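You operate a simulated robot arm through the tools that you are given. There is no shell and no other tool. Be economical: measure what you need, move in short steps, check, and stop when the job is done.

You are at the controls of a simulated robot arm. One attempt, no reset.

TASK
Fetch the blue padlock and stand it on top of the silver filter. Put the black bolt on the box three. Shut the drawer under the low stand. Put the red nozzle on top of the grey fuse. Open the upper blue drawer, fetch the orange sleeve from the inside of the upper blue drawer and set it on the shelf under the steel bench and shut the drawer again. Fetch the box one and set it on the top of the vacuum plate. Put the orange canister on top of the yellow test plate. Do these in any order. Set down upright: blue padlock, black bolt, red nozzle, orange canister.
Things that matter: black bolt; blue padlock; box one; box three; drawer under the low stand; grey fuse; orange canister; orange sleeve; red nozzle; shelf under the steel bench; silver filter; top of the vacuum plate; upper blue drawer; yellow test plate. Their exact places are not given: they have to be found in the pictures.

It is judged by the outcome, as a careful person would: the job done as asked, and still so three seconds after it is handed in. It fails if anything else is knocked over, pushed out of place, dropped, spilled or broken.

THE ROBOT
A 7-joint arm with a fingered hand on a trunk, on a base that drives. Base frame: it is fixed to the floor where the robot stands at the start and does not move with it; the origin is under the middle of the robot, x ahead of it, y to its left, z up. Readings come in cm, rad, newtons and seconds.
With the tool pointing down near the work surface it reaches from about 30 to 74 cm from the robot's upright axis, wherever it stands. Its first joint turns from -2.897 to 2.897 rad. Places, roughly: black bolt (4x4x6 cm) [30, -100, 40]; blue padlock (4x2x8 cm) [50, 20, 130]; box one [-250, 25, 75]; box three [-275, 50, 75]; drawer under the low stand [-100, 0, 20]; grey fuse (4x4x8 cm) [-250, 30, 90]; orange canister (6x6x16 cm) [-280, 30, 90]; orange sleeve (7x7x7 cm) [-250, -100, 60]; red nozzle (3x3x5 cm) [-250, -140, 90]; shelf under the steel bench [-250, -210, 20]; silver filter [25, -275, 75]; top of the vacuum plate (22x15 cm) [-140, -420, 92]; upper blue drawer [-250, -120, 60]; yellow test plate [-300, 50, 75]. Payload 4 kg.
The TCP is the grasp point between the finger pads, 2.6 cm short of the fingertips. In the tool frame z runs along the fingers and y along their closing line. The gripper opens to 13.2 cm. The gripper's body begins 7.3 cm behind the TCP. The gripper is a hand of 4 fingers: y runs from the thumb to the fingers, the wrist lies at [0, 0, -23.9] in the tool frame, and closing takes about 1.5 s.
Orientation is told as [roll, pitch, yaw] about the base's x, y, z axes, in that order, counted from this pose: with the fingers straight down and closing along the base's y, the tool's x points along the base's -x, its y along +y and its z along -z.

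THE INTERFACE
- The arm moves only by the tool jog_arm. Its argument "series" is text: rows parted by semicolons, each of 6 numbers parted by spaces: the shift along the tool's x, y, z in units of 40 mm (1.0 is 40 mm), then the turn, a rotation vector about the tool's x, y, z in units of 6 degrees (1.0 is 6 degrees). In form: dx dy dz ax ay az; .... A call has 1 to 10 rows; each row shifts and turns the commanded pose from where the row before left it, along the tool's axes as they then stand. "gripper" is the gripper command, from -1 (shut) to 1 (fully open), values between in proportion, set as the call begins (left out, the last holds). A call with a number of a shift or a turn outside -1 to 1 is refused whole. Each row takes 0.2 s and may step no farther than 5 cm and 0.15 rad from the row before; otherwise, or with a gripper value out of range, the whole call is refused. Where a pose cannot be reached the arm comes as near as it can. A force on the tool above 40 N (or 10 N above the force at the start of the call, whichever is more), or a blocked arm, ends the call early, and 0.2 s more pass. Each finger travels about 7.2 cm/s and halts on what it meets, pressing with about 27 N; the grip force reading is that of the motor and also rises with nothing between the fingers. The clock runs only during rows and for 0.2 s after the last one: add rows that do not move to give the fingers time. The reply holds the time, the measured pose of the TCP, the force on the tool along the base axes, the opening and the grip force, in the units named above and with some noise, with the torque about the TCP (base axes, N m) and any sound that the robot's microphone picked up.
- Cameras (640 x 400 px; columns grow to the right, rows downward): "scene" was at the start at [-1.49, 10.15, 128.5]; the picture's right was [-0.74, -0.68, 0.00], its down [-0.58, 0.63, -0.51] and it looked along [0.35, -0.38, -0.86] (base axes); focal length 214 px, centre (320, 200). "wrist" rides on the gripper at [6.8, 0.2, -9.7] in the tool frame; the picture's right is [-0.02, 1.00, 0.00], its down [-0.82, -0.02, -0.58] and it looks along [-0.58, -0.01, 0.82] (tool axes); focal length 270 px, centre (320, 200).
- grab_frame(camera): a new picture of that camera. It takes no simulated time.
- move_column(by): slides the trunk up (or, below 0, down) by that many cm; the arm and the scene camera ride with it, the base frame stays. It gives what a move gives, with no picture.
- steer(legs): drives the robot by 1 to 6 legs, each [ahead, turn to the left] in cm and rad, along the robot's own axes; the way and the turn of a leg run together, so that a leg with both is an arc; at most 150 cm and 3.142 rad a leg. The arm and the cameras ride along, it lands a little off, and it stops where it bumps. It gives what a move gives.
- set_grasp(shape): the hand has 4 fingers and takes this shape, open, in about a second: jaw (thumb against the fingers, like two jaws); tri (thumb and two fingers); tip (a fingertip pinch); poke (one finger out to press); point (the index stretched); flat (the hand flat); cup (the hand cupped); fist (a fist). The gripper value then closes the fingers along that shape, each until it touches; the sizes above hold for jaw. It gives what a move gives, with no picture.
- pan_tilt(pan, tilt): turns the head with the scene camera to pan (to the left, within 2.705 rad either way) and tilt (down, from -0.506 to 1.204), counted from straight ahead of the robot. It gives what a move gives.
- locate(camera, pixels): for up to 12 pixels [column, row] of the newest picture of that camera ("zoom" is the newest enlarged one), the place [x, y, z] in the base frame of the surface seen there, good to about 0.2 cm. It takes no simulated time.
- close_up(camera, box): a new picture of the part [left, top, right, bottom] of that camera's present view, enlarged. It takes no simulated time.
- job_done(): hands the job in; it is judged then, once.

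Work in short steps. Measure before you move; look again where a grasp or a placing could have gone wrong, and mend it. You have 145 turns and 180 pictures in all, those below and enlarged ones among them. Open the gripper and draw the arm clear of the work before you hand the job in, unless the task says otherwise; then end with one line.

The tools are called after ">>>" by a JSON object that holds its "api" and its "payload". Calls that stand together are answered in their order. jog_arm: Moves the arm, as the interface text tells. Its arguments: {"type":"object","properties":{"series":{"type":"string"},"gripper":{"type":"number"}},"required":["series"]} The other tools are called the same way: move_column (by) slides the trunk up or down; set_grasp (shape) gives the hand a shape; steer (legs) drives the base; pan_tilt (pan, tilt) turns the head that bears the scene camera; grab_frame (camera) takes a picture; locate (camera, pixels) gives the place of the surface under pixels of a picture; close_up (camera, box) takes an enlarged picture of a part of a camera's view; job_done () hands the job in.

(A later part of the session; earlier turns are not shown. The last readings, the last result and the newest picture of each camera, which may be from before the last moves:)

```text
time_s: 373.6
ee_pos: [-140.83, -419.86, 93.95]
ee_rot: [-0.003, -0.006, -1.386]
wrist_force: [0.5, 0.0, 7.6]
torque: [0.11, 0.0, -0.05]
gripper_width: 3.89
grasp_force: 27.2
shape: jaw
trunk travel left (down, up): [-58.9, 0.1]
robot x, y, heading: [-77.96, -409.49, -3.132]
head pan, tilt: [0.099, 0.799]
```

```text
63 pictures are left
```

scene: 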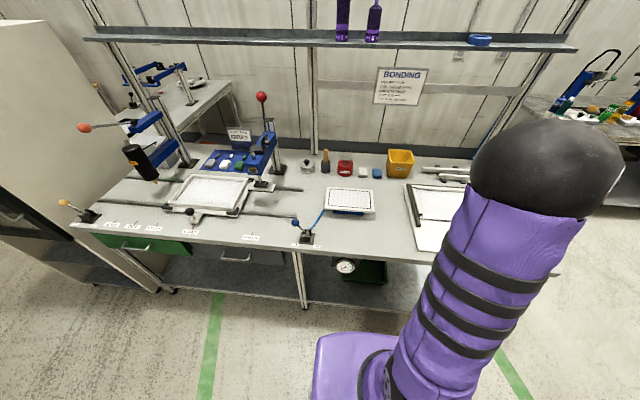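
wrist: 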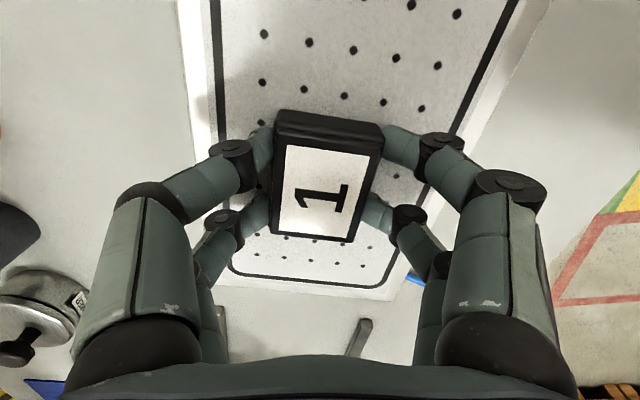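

Contact. I release, rise and check, then retract the arm.

>>> {"api": "jog_arm", "payload": {"series": "0 0 0 0 0 0;0 0 0 0 0 0;0 0 0 0 0 0;0 0 0 0 0 0;0 0 0 0 0 0", "gripper": 0.2}}

>>> {"api": "jog_arm", "payload": {"series": "0 0 -0.5 0 0 0;0 0 -0.8 0 0 0;0 0 -0.8 0 0 0;0 0 -0.8 0 0 0;0 0 0 0 0 0"}}

>>> {"api": "grab_frame", "payload": {"camera": "wrist"}}

>>> {"api": "jog_arm", "payload": {"series": "0.35 0.83 0 0 0 0;0.35 0.83 0 0 0 0;0.35 0.83 0 0 0 0;0.35 0.83 0 0 0 0;0.35 0.83 0 0 0 0;0.35 0.83 0 0 0 0;0.35 0.83 0 0 0 0;0 0 0 0 0 0"}}

>>> {"api": "steer", "payload": {"legs": [[-30, 0], [0, -1.17], [140, 0], [140, 0], [0, 1.16]]}}

>>> {"api": "pan_tilt", "payload": {"pan": 0.0, "tilt": 0.7}}

>>> {"api": "grab_frame", "payload": {"camera": "scene"}}

```text
time_s: 374.8
ee_pos: [-140.79, -419.8, 93.88]
ee_rot: [0.002, -0.005, -1.385]
wrist_force: [-0.3, -1.0, 1.3]
torque: [0.0, 0.01, 0.01]
gripper_width: 7.8
grasp_force: 0.1
shape: jaw
trunk travel left (down, up): [-58.9, 0.1]
robot x, y, heading: [-77.92, -409.74, -3.131]
head pan, tilt: [0.099, 0.799]
```

```text
time_s: 376.0
ee_pos: [-140.6, -419.75, 105.34]
ee_rot: [0.002, -0.006, -1.388]
wrist_force: [-0.1, 0.5, -0.5]
torque: [0.02, 0.02, -0.02]
gripper_width: 7.88
grasp_force: 0.1
shape: jaw
trunk travel left (down, up): [-58.9, 0.1]
robot x, y, heading: [-77.84, -409.49, -3.132]
head pan, tilt: [0.099, 0.799]
```

```text
62 pictures are left
```

wrist: 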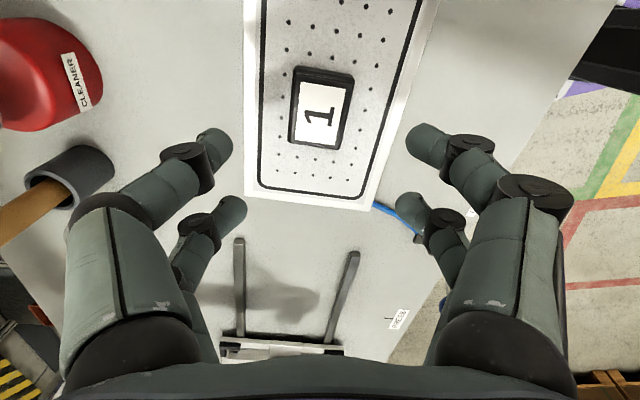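

```text
time_s: 377.8
ee_pos: [-119.78, -405.99, 105.26]
ee_rot: [0.001, -0.006, -1.385]
wrist_force: [0.6, -0.1, 0.5]
torque: [-0.01, -0.01, 0.02]
gripper_width: 7.87
grasp_force: 0.1
shape: jaw
trunk travel left (down, up): [-58.9, 0.1]
robot x, y, heading: [-77.95, -409.54, -3.13]
head pan, tilt: [0.099, 0.799]
```

```text
time_s: 399.5
ee_pos: [-201.29, -145.8, 105.34]
ee_rot: [0.001, -0.006, -1.396]
wrist_force: [0.2, 0.0, -0.5]
torque: [0.01, 0.01, -0.03]
gripper_width: 7.86
grasp_force: 0.0
shape: jaw
trunk travel left (down, up): [-58.9, 0.1]
robot x, y, heading: [-159.64, -149.76, -3.139]
head pan, tilt: [0.099, 0.799]
```

```text
time_s: 400.2
ee_pos: [-201.17, -145.81, 105.36]
ee_rot: [0.002, -0.006, -1.394]
wrist_force: [0.5, -0.3, 0.4]
torque: [-0.04, 0.02, -0.01]
gripper_width: 7.9
grasp_force: 0.0
shape: jaw
trunk travel left (down, up): [-58.9, 0.1]
robot x, y, heading: [-159.3, -149.65, -3.136]
head pan, tilt: [0.0, 0.7]
```

```text
61 pictures are left
```

scene: 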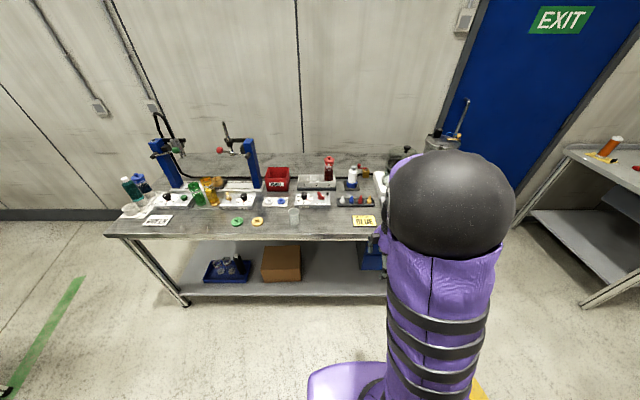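

Box one sits on the vacuum plate. Now I zoom in on the steel bench for the red nozzle, drawers and shelf.

>>> {"api": "close_up", "payload": {"camera": "scene", "box": [220, 140, 420, 265]}}

>>> {"api": "locate", "payload": {"camera": "zoom", "pixels": [[265, 232], [315, 190], [345, 190], [155, 185], [120, 255], [240, 330], [455, 240], [390, 195], [500, 250], [510, 370], [60, 365], [335, 300]]}}

```text
3.20 times, centred on (320, 202) of scene
```

zoom: 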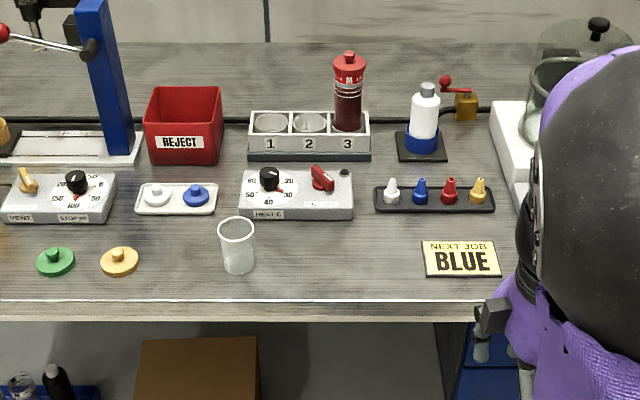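

```text
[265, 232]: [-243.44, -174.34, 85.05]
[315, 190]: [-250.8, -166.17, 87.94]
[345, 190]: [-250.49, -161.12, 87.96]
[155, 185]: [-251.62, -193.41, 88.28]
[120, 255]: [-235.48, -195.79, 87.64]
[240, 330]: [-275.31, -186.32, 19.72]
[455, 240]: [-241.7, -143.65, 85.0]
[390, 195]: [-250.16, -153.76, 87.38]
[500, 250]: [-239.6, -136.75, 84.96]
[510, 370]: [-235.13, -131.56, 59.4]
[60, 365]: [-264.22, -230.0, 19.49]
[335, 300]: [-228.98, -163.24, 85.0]
```

The red nozzle is third in the small rack (zoom 449,192). I measure it and the things near where the hand and its camera will go.

>>> {"api": "locate", "payload": {"camera": "zoom", "pixels": [[449, 180], [449, 195], [449, 205], [420, 190], [478, 190], [495, 110], [505, 150], [522, 195], [540, 100], [423, 100], [460, 105], [435, 206]]}}

>>> {"api": "close_up", "payload": {"camera": "scene", "box": [328, 180, 392, 220]}}

```text
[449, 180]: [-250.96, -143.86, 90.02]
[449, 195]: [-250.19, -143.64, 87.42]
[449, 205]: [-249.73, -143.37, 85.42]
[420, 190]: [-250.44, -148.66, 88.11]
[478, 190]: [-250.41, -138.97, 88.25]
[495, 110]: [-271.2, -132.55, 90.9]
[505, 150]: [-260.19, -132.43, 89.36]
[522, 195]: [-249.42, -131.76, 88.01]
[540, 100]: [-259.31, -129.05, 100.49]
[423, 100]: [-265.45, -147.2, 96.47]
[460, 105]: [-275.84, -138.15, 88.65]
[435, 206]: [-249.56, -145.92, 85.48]
```

```text
10.00 times, centred on (360, 200) of scene
```

zoom: 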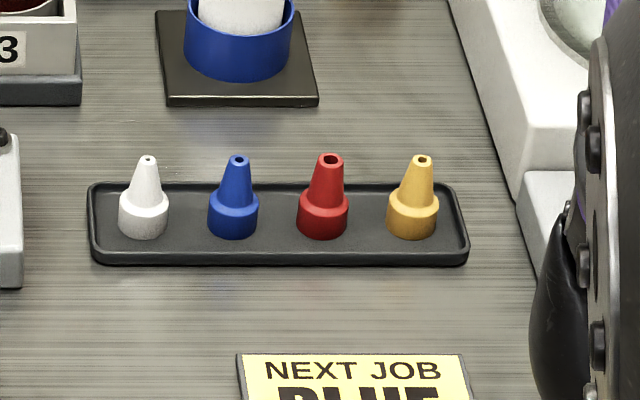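

Nozzle centre ≈[-251.5,-143.8], z 85.5–90.5, neighbours 4.85 cm apart. I drive in 28 cm, square the yaw and hover over it.

>>> {"api": "steer", "payload": {"legs": [[28, 0]]}}

>>> {"api": "jog_arm", "payload": {"series": "0 0 0 0 0 1;0 0 0 0 0 0.75;0.1 -0.8 0.2 0 0 0;0.1 -0.8 0.2 0 0 0;0.1 -0.8 0.2 0 0 0;0.1 -0.8 0.3 0 0 0;0.1 -0.8 0.4 0 0 0;0 -0.8 0.4 0 0 0;0 -0.8 0.4 0 0 0;0 0 0 0 0 0", "gripper": -0.3}}

>>> {"api": "grab_frame", "payload": {"camera": "wrist"}}

>>> {"api": "locate", "payload": {"camera": "wrist", "pixels": [[320, 130], [320, 150], [320, 110], [300, 130], [340, 130]]}}

```text
time_s: 402.2
ee_pos: [-229.7, -146.05, 105.4]
ee_rot: [0.003, -0.005, -1.394]
wrist_force: [-0.5, 0.1, 1.4]
torque: [0.0, -0.03, 0.03]
gripper_width: 7.87
grasp_force: 0.0
shape: jaw
trunk travel left (down, up): [-58.9, 0.1]
robot x, y, heading: [-187.75, -149.64, -3.138]
head pan, tilt: [0.0, 0.7]
```

```text
time_s: 404.4
ee_pos: [-252.27, -143.7, 96.62]
ee_rot: [0.003, -0.006, -1.579]
wrist_force: [0.0, 0.0, 0.7]
torque: [-0.04, 0.02, -0.01]
gripper_width: 4.67
grasp_force: 0.2
shape: jaw
trunk travel left (down, up): [-58.9, 0.1]
robot x, y, heading: [-187.44, -149.76, -3.137]
head pan, tilt: [0.0, 0.7]
```

```text
58 pictures are left
```

wrist: 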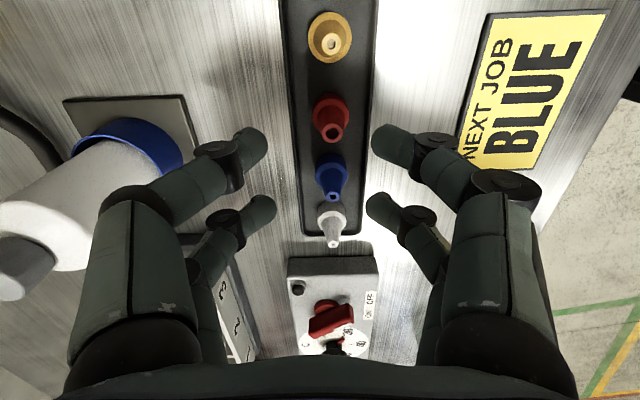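

```text
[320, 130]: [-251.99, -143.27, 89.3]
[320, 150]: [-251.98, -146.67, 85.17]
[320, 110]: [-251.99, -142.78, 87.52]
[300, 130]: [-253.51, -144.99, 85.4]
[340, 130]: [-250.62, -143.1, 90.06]
```

I centre on the nozzle (x -251.25, y -143.9), narrow to 4 cm, descend to z 89.2 and look.

>>> {"api": "jog_arm", "payload": {"series": "-0.05 0.255 0 0 0 0;0 0 0.5 0 0 0;0 0 0.6 0 0 0;0 0 0.5 0 0 0;0 0 0.25 0 0 0;0 0 0 0 0 0", "gripper": -0.39}}

>>> {"api": "grab_frame", "payload": {"camera": "wrist"}}

```text
time_s: 405.8
ee_pos: [-250.85, -144.0, 89.35]
ee_rot: [0.0, -0.005, -1.579]
wrist_force: [0.3, 1.0, -0.3]
torque: [0.02, -0.03, 0.03]
gripper_width: 4.08
grasp_force: 0.0
shape: jaw
trunk travel left (down, up): [-58.9, 0.1]
robot x, y, heading: [-187.79, -149.69, -3.139]
head pan, tilt: [0.0, 0.7]
```

```text
57 pictures are left
```

wrist: 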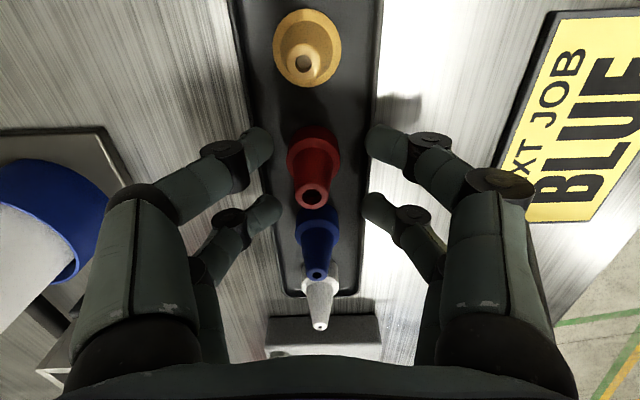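

The nozzle is slightly left of centre; I shift 0.4 cm, close and lift.

>>> {"api": "jog_arm", "payload": {"series": "0 -0.1 0.06 0 0 0;0 0 0 0 0 0"}}

>>> {"api": "jog_arm", "payload": {"series": "0 0 0 0 0 0;0 0 0 0 0 0;0 0 0 0 0 0;0 0 0 0 0 0;0 0 0 0 0 0;0 0 0 0 0 0;0 0 0 0 0 0", "gripper": -1}}

>>> {"api": "jog_arm", "payload": {"series": "0 0 -0.4 0 0 0;0 0 -0.6 0 0 0;0 0 -0.8 0 0 0;0 0 -0.8 0 0 0;0 0 0 0 0 0"}}

>>> {"api": "grab_frame", "payload": {"camera": "wrist"}}

```text
time_s: 406.4
ee_pos: [-251.29, -144.05, 89.15]
ee_rot: [0.003, -0.005, -1.579]
wrist_force: [0.2, 0.6, -0.2]
torque: [-0.03, 0.0, 0.01]
gripper_width: 4.06
grasp_force: 0.0
shape: jaw
trunk travel left (down, up): [-58.9, 0.1]
robot x, y, heading: [-187.8, -149.71, -3.135]
head pan, tilt: [0.0, 0.7]
```

```text
time_s: 408.0
ee_pos: [-251.31, -144.09, 89.1]
ee_rot: [0.003, -0.004, -1.579]
wrist_force: [-0.5, 0.1, 2.3]
torque: [0.02, 0.04, -0.04]
gripper_width: 0.0
grasp_force: 26.9
shape: jaw
trunk travel left (down, up): [-58.9, 0.1]
robot x, y, heading: [-187.45, -149.79, -3.132]
head pan, tilt: [0.0, 0.7]
```

```text
time_s: 409.2
ee_pos: [-251.23, -144.08, 99.79]
ee_rot: [0.0, -0.005, -1.579]
wrist_force: [0.2, 0.1, 0.5]
torque: [0.0, 0.0, 0.0]
gripper_width: 0.0
grasp_force: 27.1
shape: jaw
trunk travel left (down, up): [-58.9, 0.1]
robot x, y, heading: [-187.76, -149.88, -3.139]
head pan, tilt: [0.0, 0.7]
```

```text
56 pictures are left
```

wrist: 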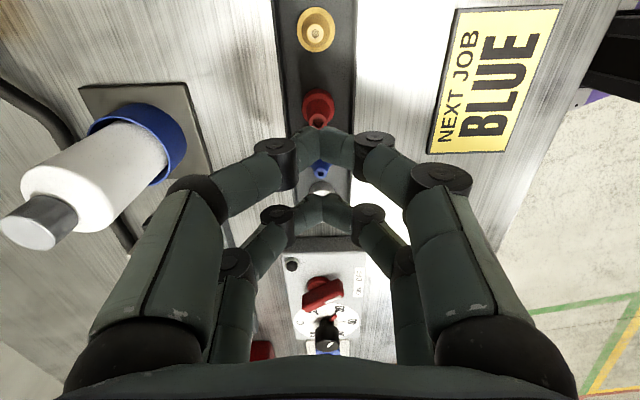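

The nozzle slipped into the gap between the finger pairs; it still stands in its rack. I turn the hand to yaw 0 (closing along y) and line up the camera-side pair with it.

>>> {"api": "jog_arm", "payload": {"series": "0 0 -0.3 0 0 -1;0 0 0 0 0 -1;0 0 0 0 0 -1;0 0 0 0 0 -1;0 0 0 0 0 -1;0 0 0 0 0 -1;0 0 0 0 0 -1;0 0 0 0 0 -1", "gripper": -0.43}}

>>> {"api": "jog_arm", "payload": {"series": "0 0 0 0 0 -1;0 0 0 0 0 -1;0 0 0 0 0 -1;0 0 0 0 0 -1;0 0 0 0 0 -1;0 0 0 0 0 -1;0 0 0 0 0 -1;-0.42 0 0.3 0 0 -0.08;0 0 0 0 0 0"}}

>>> {"api": "grab_frame", "payload": {"camera": "wrist"}}

>>> {"api": "locate", "payload": {"camera": "wrist", "pixels": [[310, 120], [320, 120], [330, 120], [320, 140], [320, 100]]}}

```text
time_s: 411.0
ee_pos: [-251.32, -144.01, 100.77]
ee_rot: [-0.003, -0.005, -0.737]
wrist_force: [-0.1, 0.2, 0.5]
torque: [0.01, 0.02, 0.03]
gripper_width: 3.72
grasp_force: 0.1
shape: jaw
trunk travel left (down, up): [-58.9, 0.1]
robot x, y, heading: [-187.65, -150.11, -3.137]
head pan, tilt: [0.0, 0.7]
```

```text
time_s: 413.0
ee_pos: [-249.69, -144.02, 99.56]
ee_rot: [-0.006, 0.0, 0.002]
wrist_force: [-0.1, -0.4, 0.5]
torque: [0.01, 0.01, 0.02]
gripper_width: 3.72
grasp_force: 0.2
shape: jaw
trunk travel left (down, up): [-58.9, 0.1]
robot x, y, heading: [-187.89, -149.67, -3.137]
head pan, tilt: [0.0, 0.7]
```

```text
55 pictures are left
```

wrist: 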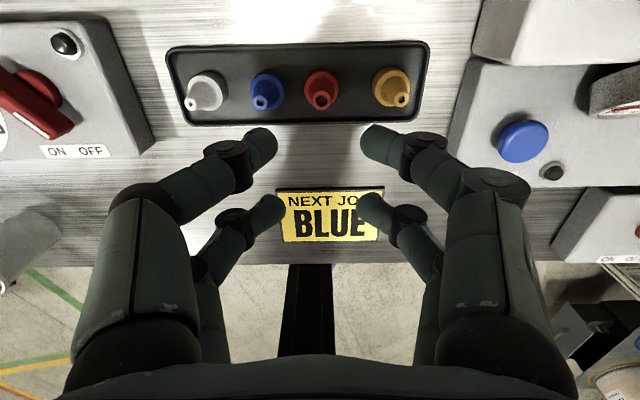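

```text
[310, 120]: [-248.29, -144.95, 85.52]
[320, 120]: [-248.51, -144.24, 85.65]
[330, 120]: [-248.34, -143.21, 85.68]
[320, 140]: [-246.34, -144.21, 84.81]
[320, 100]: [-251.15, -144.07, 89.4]
```

Lined up in y. I descend to z 88.5 and check.

>>> {"api": "jog_arm", "payload": {"series": "0 0 0.8 0 0 0;0 0 0.8 0 0 0;0 0 0.6 0 0 0;0 0 0.4 0 0 0;0 0 0.15 0 0 0;0 0 0 0 0 0"}}

>>> {"api": "grab_frame", "payload": {"camera": "wrist"}}

>>> {"api": "locate", "payload": {"camera": "wrist", "pixels": [[322, 150], [322, 175], [322, 190], [265, 145], [375, 140]]}}

```text
time_s: 414.4
ee_pos: [-249.62, -144.08, 88.77]
ee_rot: [-0.006, -0.001, 0.002]
wrist_force: [0.1, -0.1, 7.4]
torque: [0.02, -0.12, -0.02]
gripper_width: 3.79
grasp_force: 0.1
shape: jaw
trunk travel left (down, up): [-58.9, 0.1]
robot x, y, heading: [-187.59, -149.67, -3.138]
head pan, tilt: [0.0, 0.7]
```

```text
54 pictures are left
```

wrist: 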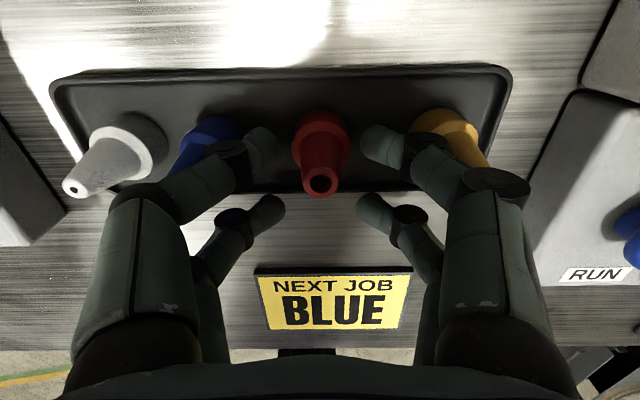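

```text
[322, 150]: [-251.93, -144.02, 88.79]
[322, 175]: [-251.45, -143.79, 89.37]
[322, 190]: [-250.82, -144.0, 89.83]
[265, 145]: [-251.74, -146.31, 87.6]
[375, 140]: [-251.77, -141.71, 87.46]
```

The fingers are level with the nozzle; rear tips touch the rim, so I ease up 0.3 cm, close and lift.

>>> {"api": "jog_arm", "payload": {"series": "0 0 -0.08 0 0 0;0 0 0 0 0 0;0 0 0 0 0 0;0 0 0 0 0 0;0 0 0 0 0 0;0 0 0 0 0 0;0 0 0 0 0 0", "gripper": -1}}

>>> {"api": "jog_arm", "payload": {"series": "0 0 -0.4 0 0 0;0 0 -0.6 0 0 0;0 0 -0.8 0 0 0;0 0 -0.8 0 0 0;0 0 0 0 0 0"}}

>>> {"api": "grab_frame", "payload": {"camera": "wrist"}}

```text
time_s: 416.0
ee_pos: [-249.67, -144.09, 88.82]
ee_rot: [-0.004, -0.003, 0.001]
wrist_force: [0.0, 0.3, -0.1]
torque: [-0.03, -0.03, -0.02]
gripper_width: 1.36
grasp_force: 27.2
shape: jaw
trunk travel left (down, up): [-58.9, 0.1]
robot x, y, heading: [-187.43, -149.84, -3.137]
head pan, tilt: [0.0, 0.7]
```

```text
time_s: 417.2
ee_pos: [-249.62, -144.06, 99.26]
ee_rot: [-0.005, -0.002, 0.001]
wrist_force: [0.1, 0.1, 0.0]
torque: [-0.01, -0.01, -0.01]
gripper_width: 1.36
grasp_force: 26.7
shape: jaw
trunk travel left (down, up): [-58.9, 0.1]
robot x, y, heading: [-187.82, -149.92, -3.132]
head pan, tilt: [0.0, 0.7]
```

```text
53 pictures are left
```

wrist: 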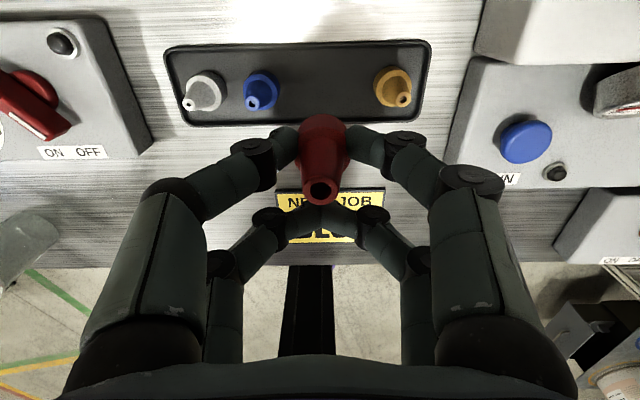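

The red nozzle is held (foot 3.4 cm below TCP). I retract and drive round to the test bench along y≈-20 so that the rear has room.

>>> {"api": "jog_arm", "payload": {"series": "-0.8 0 -0.3 0 0 0;-0.9 0 -0.3 0 0 0;-0.9 0 -0.3 0 0 0;-0.9 0 0 0 0 0;-0.9 0 0 0 0 0;-0.9 0 0 0 0 0;0 0 0 0 0 0"}}

>>> {"api": "steer", "payload": {"legs": [[-20, 0], [0, -1.54], [130, 0], [0, 1.54], [66, 0], [0, -1.571]]}}

>>> {"api": "pan_tilt", "payload": {"pan": 0.1, "tilt": 0.9}}

>>> {"api": "grab_frame", "payload": {"camera": "scene"}}

```text
time_s: 418.8
ee_pos: [-228.4, -144.09, 102.69]
ee_rot: [-0.005, -0.002, 0.0]
wrist_force: [0.0, 0.2, 0.1]
torque: [-0.01, -0.01, 0.01]
gripper_width: 1.4
grasp_force: 27.0
shape: jaw
trunk travel left (down, up): [-58.9, 0.1]
robot x, y, heading: [-188.0, -149.97, -3.131]
head pan, tilt: [0.0, 0.7]
```

```text
time_s: 442.1
ee_pos: [-237.72, 20.1, 102.78]
ee_rot: [-0.006, -0.002, -1.504]
wrist_force: [0.5, 0.8, 0.3]
torque: [0.02, 0.0, 0.02]
gripper_width: 1.4
grasp_force: 27.3
shape: jaw
trunk travel left (down, up): [-58.9, 0.1]
robot x, y, heading: [-240.75, -20.4, 1.643]
head pan, tilt: [0.0, 0.7]
```

```text
time_s: 442.8
ee_pos: [-237.71, 20.12, 102.68]
ee_rot: [-0.004, -0.002, -1.504]
wrist_force: [0.0, -0.9, -0.1]
torque: [-0.02, 0.01, 0.04]
gripper_width: 1.35
grasp_force: 27.2
shape: jaw
trunk travel left (down, up): [-58.9, 0.1]
robot x, y, heading: [-240.61, -20.6, 1.645]
head pan, tilt: [0.099, 0.901]
```

```text
52 pictures are left
```

scene: 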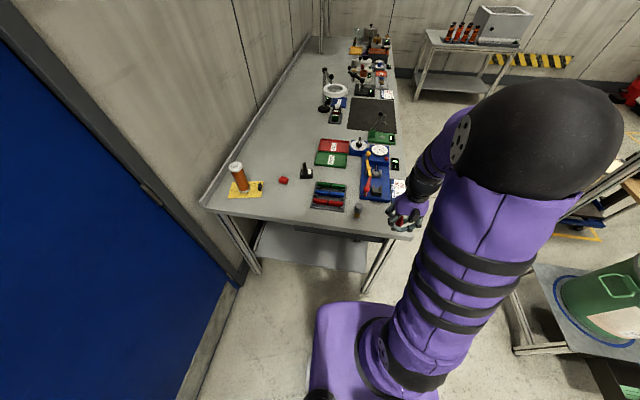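

Everything is still in place (canister, bolt). I measure the fuse cap and the held nozzle.

>>> {"api": "close_up", "payload": {"camera": "scene", "box": [330, 180, 442, 250]}}

>>> {"api": "locate", "payload": {"camera": "zoom", "pixels": [[155, 155], [157, 145], [157, 165], [145, 152], [168, 152], [155, 195], [240, 165], [405, 230]]}}

>>> {"api": "grab_frame", "payload": {"camera": "wrist"}}

>>> {"api": "locate", "payload": {"camera": "wrist", "pixels": [[320, 190], [320, 150], [322, 125], [305, 130], [340, 130]]}}

```text
5.71 times, centred on (386, 215) of scene
```

zoom: 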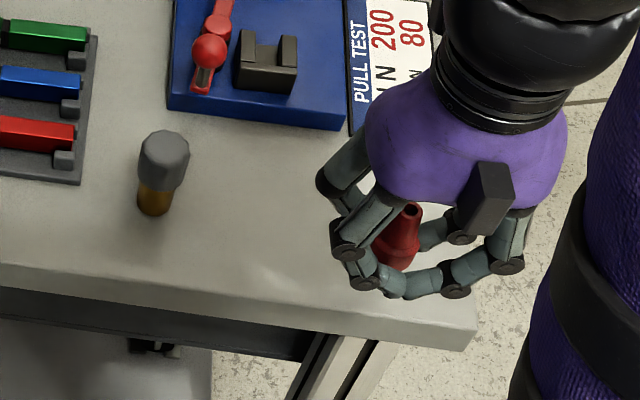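

```text
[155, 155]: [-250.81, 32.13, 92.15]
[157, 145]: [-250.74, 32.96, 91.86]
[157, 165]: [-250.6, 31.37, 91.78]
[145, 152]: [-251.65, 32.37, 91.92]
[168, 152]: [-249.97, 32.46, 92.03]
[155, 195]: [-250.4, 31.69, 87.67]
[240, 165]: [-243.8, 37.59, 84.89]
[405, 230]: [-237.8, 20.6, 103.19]
```

```text
50 pictures are left
```

wrist: 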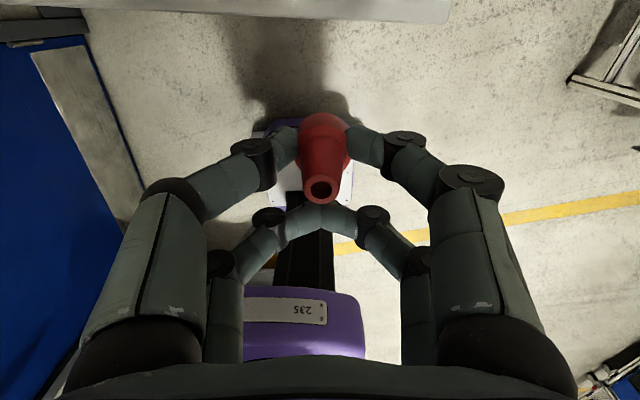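

```text
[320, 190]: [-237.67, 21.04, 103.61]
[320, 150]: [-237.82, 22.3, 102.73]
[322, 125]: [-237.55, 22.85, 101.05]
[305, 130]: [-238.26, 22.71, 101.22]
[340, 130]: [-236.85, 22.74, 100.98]
```

Fuse cap centre ≈[-250.8,32.3,91.9]; nozzle centre now [-237.6,21.35]. I move over and lower to just above.

>>> {"api": "jog_arm", "payload": {"series": "0.74 -0.78 0 0 0 0;0.74 -0.78 0 0 0 0;0.74 -0.78 0 0 0 0;0.73 -0.77 0 0 0 0;0 0 0.7 0 0 0;0 0 0.7 0 0 0;0 0 0 0 0 0"}}

>>> {"api": "close_up", "payload": {"camera": "scene", "box": [330, 170, 410, 220]}}

>>> {"api": "grab_frame", "payload": {"camera": "wrist"}}

>>> {"api": "locate", "payload": {"camera": "wrist", "pixels": [[320, 190], [322, 125], [305, 130], [340, 130], [320, 105], [320, 95]]}}

```text
time_s: 444.4
ee_pos: [-251.06, 31.05, 96.98]
ee_rot: [-0.004, -0.001, -1.504]
wrist_force: [0.1, 0.3, -0.4]
torque: [-0.01, -0.01, 0.0]
gripper_width: 1.38
grasp_force: 27.2
shape: jaw
trunk travel left (down, up): [-58.9, 0.1]
robot x, y, heading: [-241.05, -20.91, 1.638]
head pan, tilt: [0.099, 0.901]
```

```text
8.00 times, centred on (370, 195) of scene
```

zoom: 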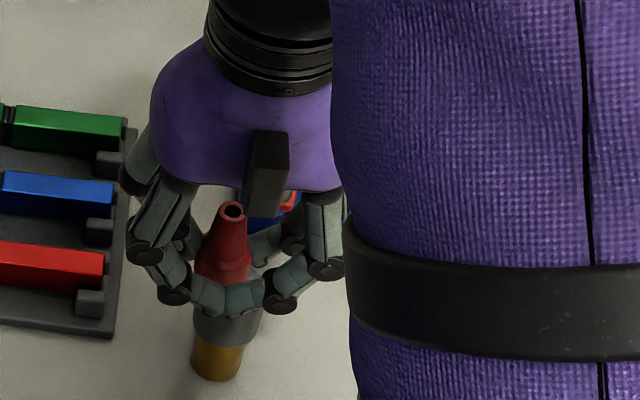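

```text
48 pictures are left
```

wrist: 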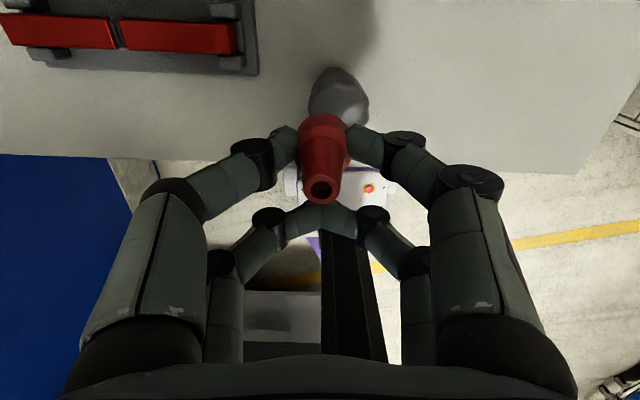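

```text
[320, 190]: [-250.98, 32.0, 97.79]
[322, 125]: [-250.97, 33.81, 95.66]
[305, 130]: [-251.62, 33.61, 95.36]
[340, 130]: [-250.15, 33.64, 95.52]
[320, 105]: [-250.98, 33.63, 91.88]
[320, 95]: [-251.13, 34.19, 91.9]
```

>>> {"api": "locate", "payload": {"camera": "wrist", "pixels": [[338, 100], [312, 100], [365, 105], [338, 85], [338, 75], [355, 120], [358, 90], [318, 85]]}}

>>> {"api": "close_up", "payload": {"camera": "wrist", "box": [280, 60, 392, 130]}}

```text
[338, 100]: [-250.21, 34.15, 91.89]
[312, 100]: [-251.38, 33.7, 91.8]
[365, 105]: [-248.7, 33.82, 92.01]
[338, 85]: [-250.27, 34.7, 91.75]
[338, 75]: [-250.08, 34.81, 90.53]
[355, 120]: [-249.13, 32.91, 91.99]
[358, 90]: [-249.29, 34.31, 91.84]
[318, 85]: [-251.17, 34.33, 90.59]
```

```text
5.71 times, centred on (336, 95) of wrist
```

zoom: 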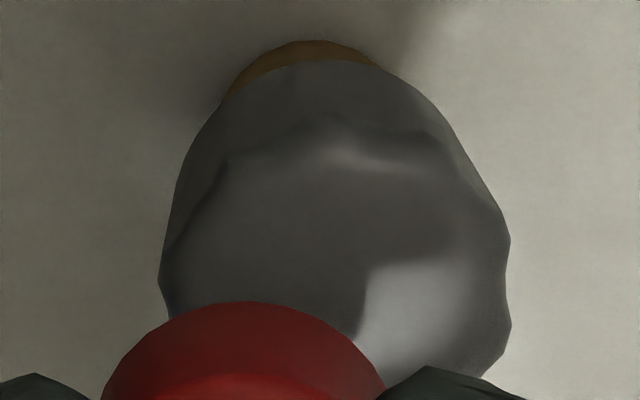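

Cap centre refined to [-250.25,32.75]; I shift the nozzle by (0.7,0.35) and lower to contact.

>>> {"api": "jog_arm", "payload": {"series": "0.08 0.18 0 0 0 0;0 0 0.2 0 0 0;0 0 0.12 0 0 0;0 0 0 0 0 0"}}

>>> {"api": "jog_arm", "payload": {"series": "0 0 0.05 0 0 0;0 0 0.03 0 0 0;0 0 0 0 0 0"}}

>>> {"api": "jog_arm", "payload": {"series": "0 0 0.04 0 0 0;0 0 0 0 0 0"}}

>>> {"api": "close_up", "payload": {"camera": "scene", "box": [330, 170, 410, 220]}}

```text
time_s: 445.4
ee_pos: [-250.2, 31.45, 95.69]
ee_rot: [-0.004, -0.003, -1.504]
wrist_force: [0.0, -0.7, -1.7]
torque: [-0.01, 0.03, -0.02]
gripper_width: 1.38
grasp_force: 26.8
shape: jaw
trunk travel left (down, up): [-58.9, 0.1]
robot x, y, heading: [-240.99, -20.67, 1.637]
head pan, tilt: [0.099, 0.901]
```

```text
time_s: 446.2
ee_pos: [-250.18, 31.27, 95.54]
ee_rot: [-0.007, -0.002, -1.506]
wrist_force: [0.5, 0.5, -0.1]
torque: [0.02, 0.02, -0.01]
gripper_width: 1.35
grasp_force: 27.1
shape: jaw
trunk travel left (down, up): [-58.9, 0.1]
robot x, y, heading: [-240.9, -20.6, 1.641]
head pan, tilt: [0.099, 0.901]
```

```text
time_s: 446.8
ee_pos: [-250.2, 31.32, 95.51]
ee_rot: [-0.005, -0.002, -1.506]
wrist_force: [-0.4, 0.4, -0.1]
torque: [0.0, 0.01, 0.0]
gripper_width: 1.36
grasp_force: 27.0
shape: jaw
trunk travel left (down, up): [-58.9, 0.1]
robot x, y, heading: [-240.7, -21.2, 1.636]
head pan, tilt: [0.099, 0.901]
```

```text
8.00 times, centred on (370, 195) of scene
```

zoom: 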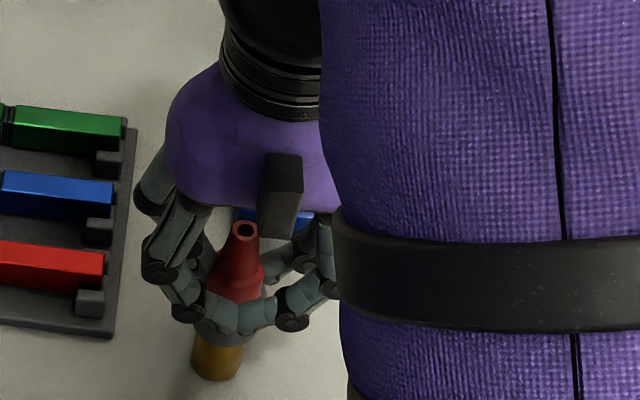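

>>> {"api": "jog_arm", "payload": {"series": "0 0 0.06 0 0 0;0 0 0 0 0 0"}}

>>> {"api": "grab_frame", "payload": {"camera": "wrist"}}

>>> {"api": "locate", "payload": {"camera": "wrist", "pixels": [[320, 190], [322, 125], [340, 115], [310, 115], [345, 105], [350, 95], [330, 105]]}}

```text
time_s: 447.4
ee_pos: [-250.15, 31.28, 95.23]
ee_rot: [-0.005, -0.002, -1.505]
wrist_force: [1.1, 0.5, 1.4]
torque: [0.02, 0.06, -0.03]
gripper_width: 1.39
grasp_force: 27.3
shape: jaw
trunk travel left (down, up): [-58.9, 0.1]
robot x, y, heading: [-240.73, -20.98, 1.641]
head pan, tilt: [0.099, 0.901]
```

```text
45 pictures are left
```

wrist: 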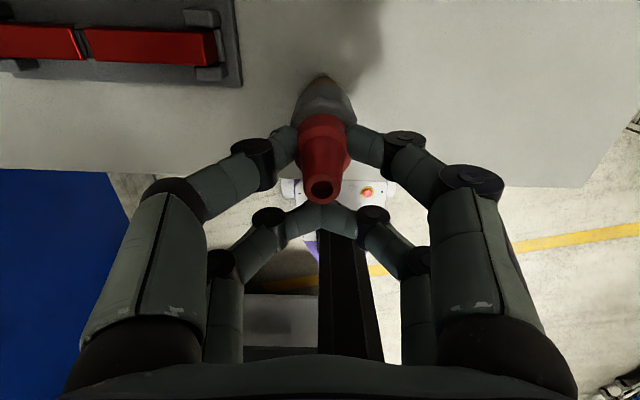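

```text
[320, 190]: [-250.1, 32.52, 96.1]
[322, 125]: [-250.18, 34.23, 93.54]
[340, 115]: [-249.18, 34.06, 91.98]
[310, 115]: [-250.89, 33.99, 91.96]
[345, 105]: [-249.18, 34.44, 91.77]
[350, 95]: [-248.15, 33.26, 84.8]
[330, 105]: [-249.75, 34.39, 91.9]
```

Contact, centred. I release, rise and check.

>>> {"api": "jog_arm", "payload": {"series": "0 0 0 0 0 0;0 0 0 0 0 0;0 0 0 0 0 0;0 0 0 0 0 0;0 0 0 0 0 0", "gripper": -0.3}}

>>> {"api": "jog_arm", "payload": {"series": "0 0 -0.4 0 0 0;0 0 -0.7 0 0 0;0 0 -0.8 0 0 0;0 0 -0.8 0 0 0;0 0 0 0 0 0"}}

>>> {"api": "grab_frame", "payload": {"camera": "wrist"}}

```text
time_s: 448.6
ee_pos: [-250.15, 31.35, 95.11]
ee_rot: [-0.004, -0.002, -1.504]
wrist_force: [0.2, -0.1, 0.2]
torque: [-0.01, 0.01, 0.01]
gripper_width: 4.6
grasp_force: 0.1
shape: jaw
trunk travel left (down, up): [-58.9, 0.1]
robot x, y, heading: [-240.55, -21.01, 1.641]
head pan, tilt: [0.099, 0.901]
```

```text
time_s: 449.8
ee_pos: [-250.16, 31.4, 105.97]
ee_rot: [-0.006, -0.001, -1.505]
wrist_force: [-0.1, -0.6, -0.4]
torque: [-0.02, 0.0, -0.03]
gripper_width: 4.6
grasp_force: 0.2
shape: jaw
trunk travel left (down, up): [-58.9, 0.1]
robot x, y, heading: [-240.73, -20.65, 1.644]
head pan, tilt: [0.099, 0.901]
```

```text
44 pictures are left
```

wrist: 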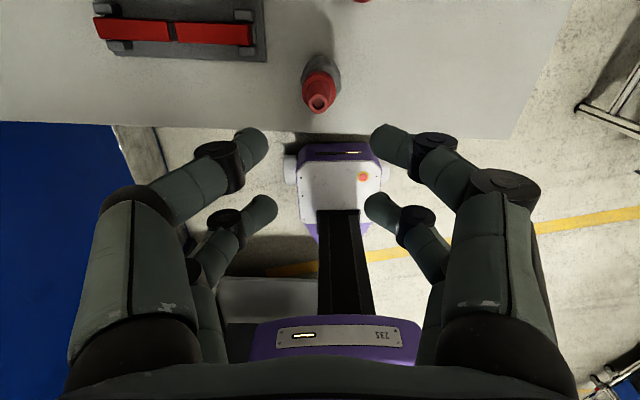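

The nozzle stands on the fuse. Now the upper blue drawer: I retract, drive out and face the steel bench at y≈-125, lowering the trunk for the view.

>>> {"api": "jog_arm", "payload": {"series": "-0.8 0.6 0 0 0 0;-0.8 0.6 0 0 0 0;-0.7 0.6 0 0 0 0;0 0 0 0 0 0"}}

>>> {"api": "steer", "payload": {"legs": [[0, 1.5], [-75, 0], [0, 1.571], [103, 0], [0, -1.571]]}}

>>> {"api": "move_column", "payload": {"by": -40}}

>>> {"api": "pan_tilt", "payload": {"pan": 0.0, "tilt": 0.6}}

>>> {"api": "grab_frame", "payload": {"camera": "scene"}}

```text
time_s: 450.8
ee_pos: [-242.26, 22.69, 105.96]
ee_rot: [-0.006, -0.002, -1.506]
wrist_force: [0.6, -0.4, 0.4]
torque: [0.02, 0.01, -0.01]
gripper_width: 4.61
grasp_force: 0.2
shape: jaw
trunk travel left (down, up): [-58.9, 0.1]
robot x, y, heading: [-241.01, -20.79, 1.643]
head pan, tilt: [0.099, 0.901]
```

```text
time_s: 459.9
ee_pos: [-209.42, -22.89, 105.82]
ee_rot: [-0.004, -0.002, 0.096]
wrist_force: [-0.8, -0.4, -0.5]
torque: [0.01, 0.01, 0.01]
gripper_width: 4.58
grasp_force: 0.1
shape: jaw
trunk travel left (down, up): [-58.9, 0.1]
robot x, y, heading: [-165.8, -20.48, -3.055]
head pan, tilt: [0.099, 0.901]
stopped in leg 3: the robot was blocked; the commanded pose is now the measured one
```

```text
time_s: 463.7
ee_pos: [-209.49, -22.89, 65.8]
ee_rot: [-0.003, -0.003, 0.095]
wrist_force: [0.3, -0.2, 0.3]
torque: [0.01, -0.02, -0.01]
gripper_width: 4.64
grasp_force: 0.0
shape: jaw
trunk travel left (down, up): [-18.9, 40.1]
robot x, y, heading: [-165.54, -19.9, -3.049]
head pan, tilt: [0.099, 0.901]
```

```text
time_s: 464.5
ee_pos: [-209.31, -22.92, 65.84]
ee_rot: [-0.003, -0.003, 0.094]
wrist_force: [0.1, -0.2, 0.3]
torque: [0.0, 0.03, -0.01]
gripper_width: 4.6
grasp_force: 0.0
shape: jaw
trunk travel left (down, up): [-18.9, 40.1]
robot x, y, heading: [-166.03, -20.06, -3.057]
head pan, tilt: [0.0, 0.6]
```

```text
43 pictures are left
```

scene: 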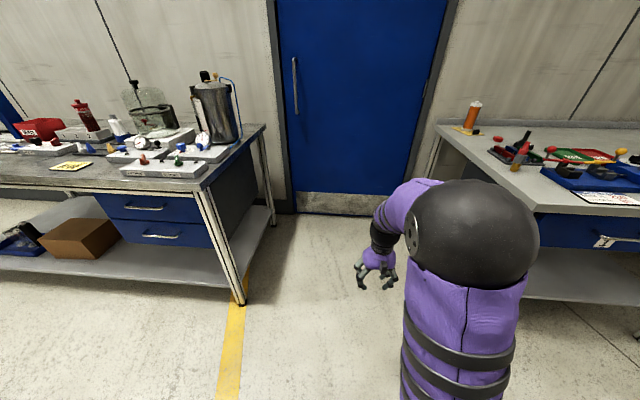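

The rear was blocked by the stand's side when turning left. I instead turn right a bit, back out diagonally into the open floor, then come straight at the drawers.

>>> {"api": "steer", "payload": {"legs": [[6, 0], [0, -0.9], [-140, 0], [0, 0.815], [100, 0]]}}

>>> {"api": "pan_tilt", "payload": {"pan": -0.1, "tilt": 0.6}}

>>> {"api": "grab_frame", "payload": {"camera": "scene"}}

```text
time_s: 481.8
ee_pos: [-217.49, -124.91, 65.8]
ee_rot: [-0.003, -0.001, 0.023]
wrist_force: [0.8, -0.5, -1.2]
torque: [-0.03, 0.02, 0.0]
gripper_width: 4.62
grasp_force: 0.0
shape: jaw
trunk travel left (down, up): [-18.9, 40.1]
robot x, y, heading: [-174.03, -125.42, -3.122]
head pan, tilt: [0.0, 0.6]
```

```text
time_s: 482.5
ee_pos: [-217.51, -124.95, 65.87]
ee_rot: [-0.003, -0.002, 0.024]
wrist_force: [-0.3, 0.4, -0.6]
torque: [0.0, -0.01, -0.03]
gripper_width: 4.59
grasp_force: 0.0
shape: jaw
trunk travel left (down, up): [-18.9, 40.1]
robot x, y, heading: [-173.59, -125.72, -3.124]
head pan, tilt: [-0.099, 0.6]
```

```text
42 pictures are left
```

scene: 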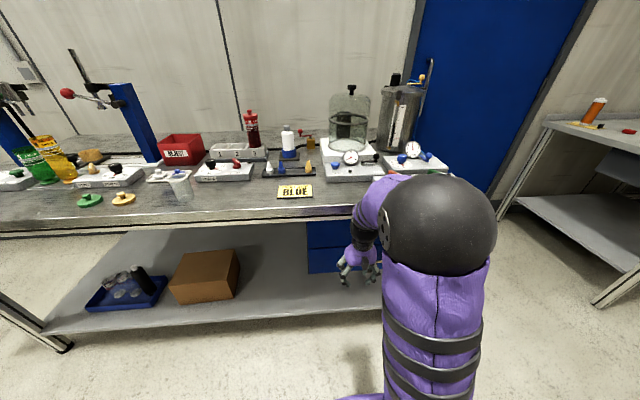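

The arm hides the drawers; I swing it to the left and take a closer look.

>>> {"api": "jog_arm", "payload": {"series": "-0.4 -0.9 0 0 0 0;-0.3 -0.9 0 0 0 0;0 -0.9 0 0 0 0;0 -0.9 0 0 0 0;0 -0.9 0 0 0 0;0 -0.9 0 0 0 0;0 -0.9 0 0 0 0;0 -0.9 0 0 0 0;0 -0.9 0 0 0 0"}}

>>> {"api": "pan_tilt", "payload": {"pan": -0.2, "tilt": 0.75}}

>>> {"api": "grab_frame", "payload": {"camera": "scene"}}

```text
time_s: 484.5
ee_pos: [-213.93, -157.3, 66.14]
ee_rot: [-0.004, -0.003, 0.024]
wrist_force: [0.2, 0.4, 0.2]
torque: [-0.04, 0.0, -0.03]
gripper_width: 4.61
grasp_force: 0.1
shape: jaw
trunk travel left (down, up): [-18.9, 40.1]
robot x, y, heading: [-173.86, -125.02, -3.121]
head pan, tilt: [-0.099, 0.6]
```

```text
time_s: 485.2
ee_pos: [-213.95, -157.36, 66.25]
ee_rot: [-0.003, -0.002, 0.022]
wrist_force: [-0.6, -0.3, 0.6]
torque: [-0.02, 0.01, 0.02]
gripper_width: 4.6
grasp_force: 0.0
shape: jaw
trunk travel left (down, up): [-18.9, 40.1]
robot x, y, heading: [-173.37, -125.19, -3.121]
head pan, tilt: [-0.201, 0.75]
```

```text
41 pictures are left
```

scene: 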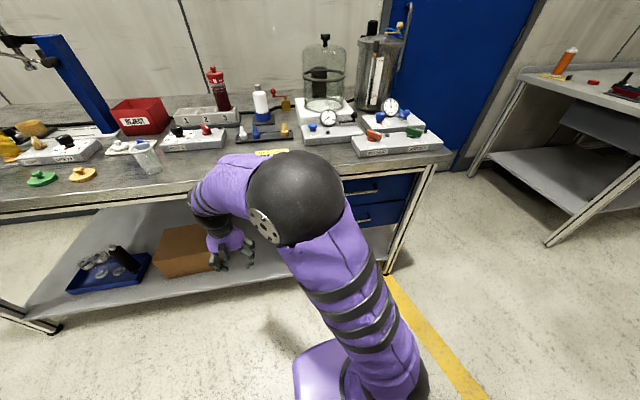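

>>> {"api": "close_up", "payload": {"camera": "scene", "box": [320, 160, 432, 230]}}

>>> {"api": "locate", "payload": {"camera": "zoom", "pixels": [[200, 185], [290, 178], [345, 170], [270, 200], [215, 145], [510, 95], [470, 225], [280, 300], [230, 180], [320, 170], [300, 130], [260, 325]]}}

```text
5.71 times, centred on (376, 195) of scene
```

zoom: 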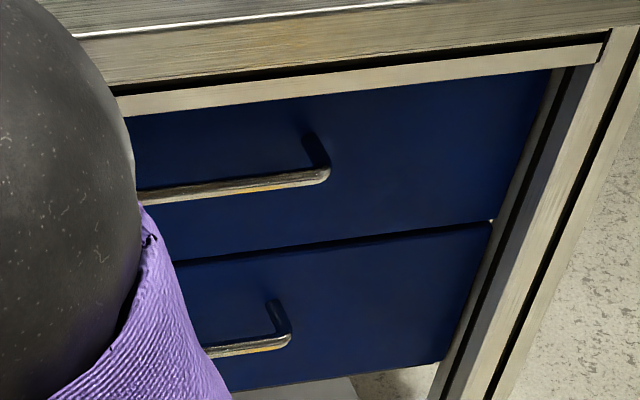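

```text
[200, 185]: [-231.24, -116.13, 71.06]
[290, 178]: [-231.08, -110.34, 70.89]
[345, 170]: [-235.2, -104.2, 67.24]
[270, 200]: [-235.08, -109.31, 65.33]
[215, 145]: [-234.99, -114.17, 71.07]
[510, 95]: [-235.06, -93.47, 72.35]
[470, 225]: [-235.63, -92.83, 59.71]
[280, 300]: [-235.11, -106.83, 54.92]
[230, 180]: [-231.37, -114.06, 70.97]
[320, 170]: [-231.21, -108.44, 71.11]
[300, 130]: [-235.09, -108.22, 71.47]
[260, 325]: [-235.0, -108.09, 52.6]
```

Upper drawer: face x=-235, handle bar at x≈-231.5, z 71, around y -114. I need a horizontal hand with vertical closing. I back up 20 cm and turn the hand forward, then roll it.

>>> {"api": "steer", "payload": {"legs": [[-20, 0]]}}

>>> {"api": "jog_arm", "payload": {"series": "0 0 0 0 1 0;0 0 0 0 1 0;0 0 0 0 1 0;0 0 0 0 1 0;0 0 0 0 1 0;0 0 0 0 1 0;0 0 0 0 1 0;0 0 0 0 1 0;0 0 0 0 1 0;0 0 0 0 1 0"}}

>>> {"api": "jog_arm", "payload": {"series": "0 0 0 0 1 0;0 0 0 0 1 0;0 0 0 0 1 0;0 0 0 0 1 0;0 0 0 0 1 0;0 0 0 0 0 1;0 0 0 0 0 1;0 0 0 0 0 1;0 0 0 0 0 1;0 0 0 0 0 1"}}

>>> {"api": "jog_arm", "payload": {"series": "0 0 0 0 0 1;0 0 0 0 0 1;0 0 0 0 0 1;0 0 0 0 0 1;0 0 0 0 0 1;0 0 0 0 0 1;0 0 0 0 0 1;0 0 0 0 0 1;0 0 0 0 0 1;0 0 0 0 0 1"}}

>>> {"api": "grab_frame", "payload": {"camera": "scene"}}

```text
time_s: 486.8
ee_pos: [-193.69, -156.91, 66.14]
ee_rot: [-0.003, -0.003, 0.021]
wrist_force: [-0.3, 0.0, -0.3]
torque: [-0.04, 0.02, -0.01]
gripper_width: 4.61
grasp_force: 0.1
shape: jaw
trunk travel left (down, up): [-18.9, 40.1]
robot x, y, heading: [-153.3, -125.01, -3.12]
head pan, tilt: [-0.201, 0.75]
```

```text
time_s: 488.8
ee_pos: [-196.61, -153.97, 68.33]
ee_rot: [-0.287, 0.779, -0.319]
wrist_force: [0.1, 0.1, 0.4]
torque: [0.02, -0.01, -0.02]
gripper_width: 4.58
grasp_force: 0.1
shape: jaw
trunk travel left (down, up): [-18.9, 40.1]
robot x, y, heading: [-153.51, -124.95, -3.12]
head pan, tilt: [-0.201, 0.75]
stopped in row 10: the arm was blocked; the commanded pose is now the measured one
```

```text
time_s: 489.4
ee_pos: [-198.37, -152.01, 69.6]
ee_rot: [-0.526, 0.754, -0.613]
wrist_force: [0.5, -0.6, 1.3]
torque: [0.03, 0.01, 0.0]
gripper_width: 4.64
grasp_force: 0.1
shape: jaw
trunk travel left (down, up): [-18.9, 40.1]
robot x, y, heading: [-153.4, -125.08, -3.125]
head pan, tilt: [-0.201, 0.75]
stopped in row 2: the arm was blocked; the commanded pose is now the measured one
```

```text
time_s: 491.6
ee_pos: [-198.2, -152.32, 69.64]
ee_rot: [-0.888, 0.024, -1.456]
wrist_force: [-0.4, -0.4, -0.6]
torque: [0.01, 0.01, 0.0]
gripper_width: 4.6
grasp_force: 0.0
shape: jaw
trunk travel left (down, up): [-18.9, 40.1]
robot x, y, heading: [-153.74, -124.72, -3.123]
head pan, tilt: [-0.201, 0.75]
```

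```text
39 pictures are left
```

scene: 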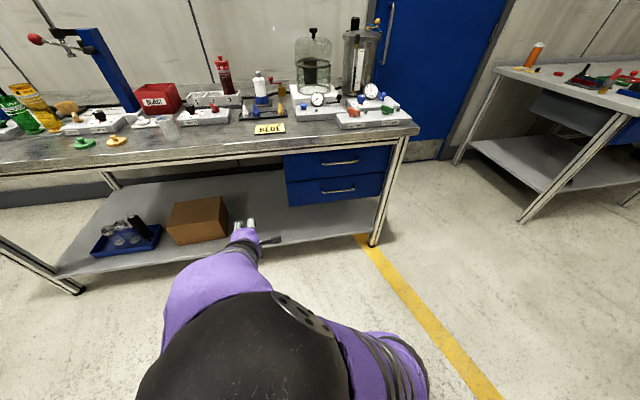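

Hand now points forward and 39° down with closing in the vertical plane (camera to +y). I move it in front of the upper handle and pitch it up more.

>>> {"api": "jog_arm", "payload": {"series": "0.91 -0.24 0.17 0 0 0;0.91 -0.24 0.17 0 0 0;0.91 -0.24 0.17 0 0 0;0.91 -0.24 0.17 0 0 0;0.91 -0.24 0.17 0 0 0;0.91 -0.24 0.17 0 0 0;0.91 -0.24 0.17 0 0 0;0.91 -0.24 0.17 0 0 0;0.91 -0.24 0.17 0 0 0;0.91 -0.24 0.17 0 0 0"}}

>>> {"api": "jog_arm", "payload": {"series": "0.9 -0.2 0.15 1 0 0;0 0 0 1 0 0;0 0 0 1 0 0;0 0 0 1 0 0;0 0 0 1 0 0;0 0 0 1 0 0;0 0 0 0 0 0"}}

>>> {"api": "grab_frame", "payload": {"camera": "scene"}}

```text
time_s: 493.8
ee_pos: [-213.72, -117.59, 73.73]
ee_rot: [-0.889, 0.026, -1.451]
wrist_force: [-0.3, -1.1, 0.4]
torque: [0.02, -0.02, -0.11]
gripper_width: 4.6
grasp_force: 0.1
shape: jaw
trunk travel left (down, up): [-18.9, 40.1]
robot x, y, heading: [-153.54, -125.08, -3.12]
head pan, tilt: [-0.201, 0.75]
```

```text
time_s: 495.4
ee_pos: [-215.06, -113.9, 74.07]
ee_rot: [-1.518, 0.027, -1.456]
wrist_force: [-0.6, 0.3, -0.2]
torque: [-0.01, 0.0, -0.01]
gripper_width: 4.62
grasp_force: 0.0
shape: jaw
trunk travel left (down, up): [-18.9, 40.1]
robot x, y, heading: [-153.51, -124.84, -3.12]
head pan, tilt: [-0.201, 0.75]
```

```text
38 pictures are left
```

scene: 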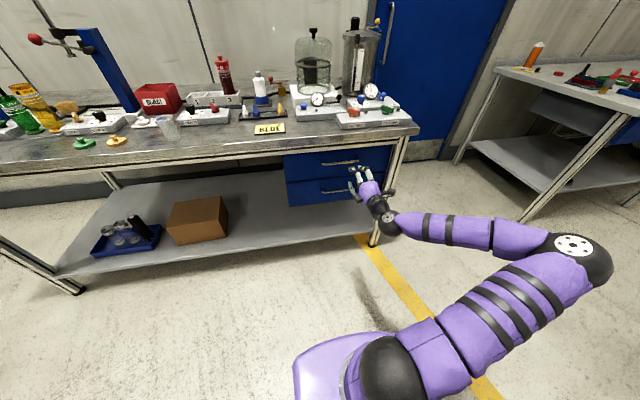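

Horizontal now. I measure the handle bar's ends and height.

>>> {"api": "close_up", "payload": {"camera": "scene", "box": [280, 140, 408, 220]}}

>>> {"api": "locate", "payload": {"camera": "zoom", "pixels": [[215, 120], [300, 112], [385, 105], [250, 118], [340, 108], [40, 90], [30, 230]]}}

```text
5.00 times, centred on (344, 180) of scene
```

zoom: 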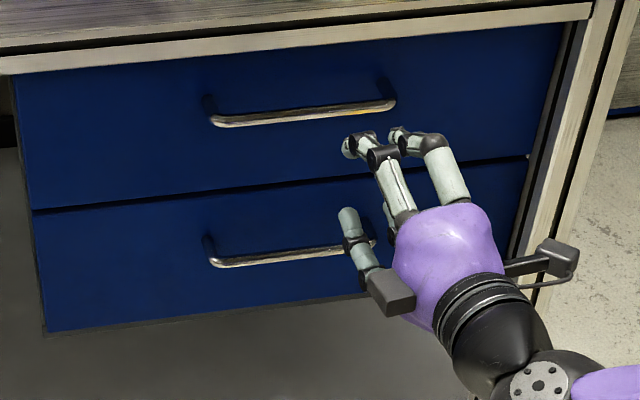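

```text
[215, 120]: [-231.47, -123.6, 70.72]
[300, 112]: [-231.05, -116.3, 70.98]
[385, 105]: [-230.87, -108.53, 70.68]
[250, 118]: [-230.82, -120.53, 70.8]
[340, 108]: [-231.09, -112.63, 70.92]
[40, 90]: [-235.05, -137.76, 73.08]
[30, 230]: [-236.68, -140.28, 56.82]
```

Bar: y -123.6…-108.3, z 70.7, x≈-231.5. I square the yaw, align, and advance the open fingers around it.

>>> {"api": "jog_arm", "payload": {"series": "0 0 0 0 1 0;-0.53 0.63 0 0 0.1 0;0 0 0.84 0 0 0;0 0 0.84 0 0 0;0 0 0.84 0 0 0;0 0 0.84 0 0 0;0 0 0.8 0 0 0;0 0 0 0 0 0"}}

>>> {"api": "close_up", "payload": {"camera": "scene", "box": [280, 140, 408, 220]}}

```text
time_s: 497.2
ee_pos: [-231.41, -116.1, 70.63]
ee_rot: [-1.52, 0.033, -1.57]
wrist_force: [-0.4, -0.1, -0.5]
torque: [-0.04, 0.01, 0.03]
gripper_width: 4.59
grasp_force: 0.0
shape: jaw
trunk travel left (down, up): [-18.9, 40.1]
robot x, y, heading: [-153.21, -124.94, -3.122]
head pan, tilt: [-0.201, 0.75]
```

```text
5.00 times, centred on (344, 180) of scene
```

zoom: 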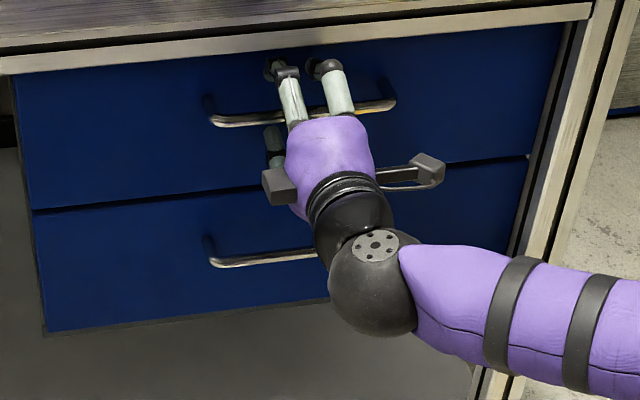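

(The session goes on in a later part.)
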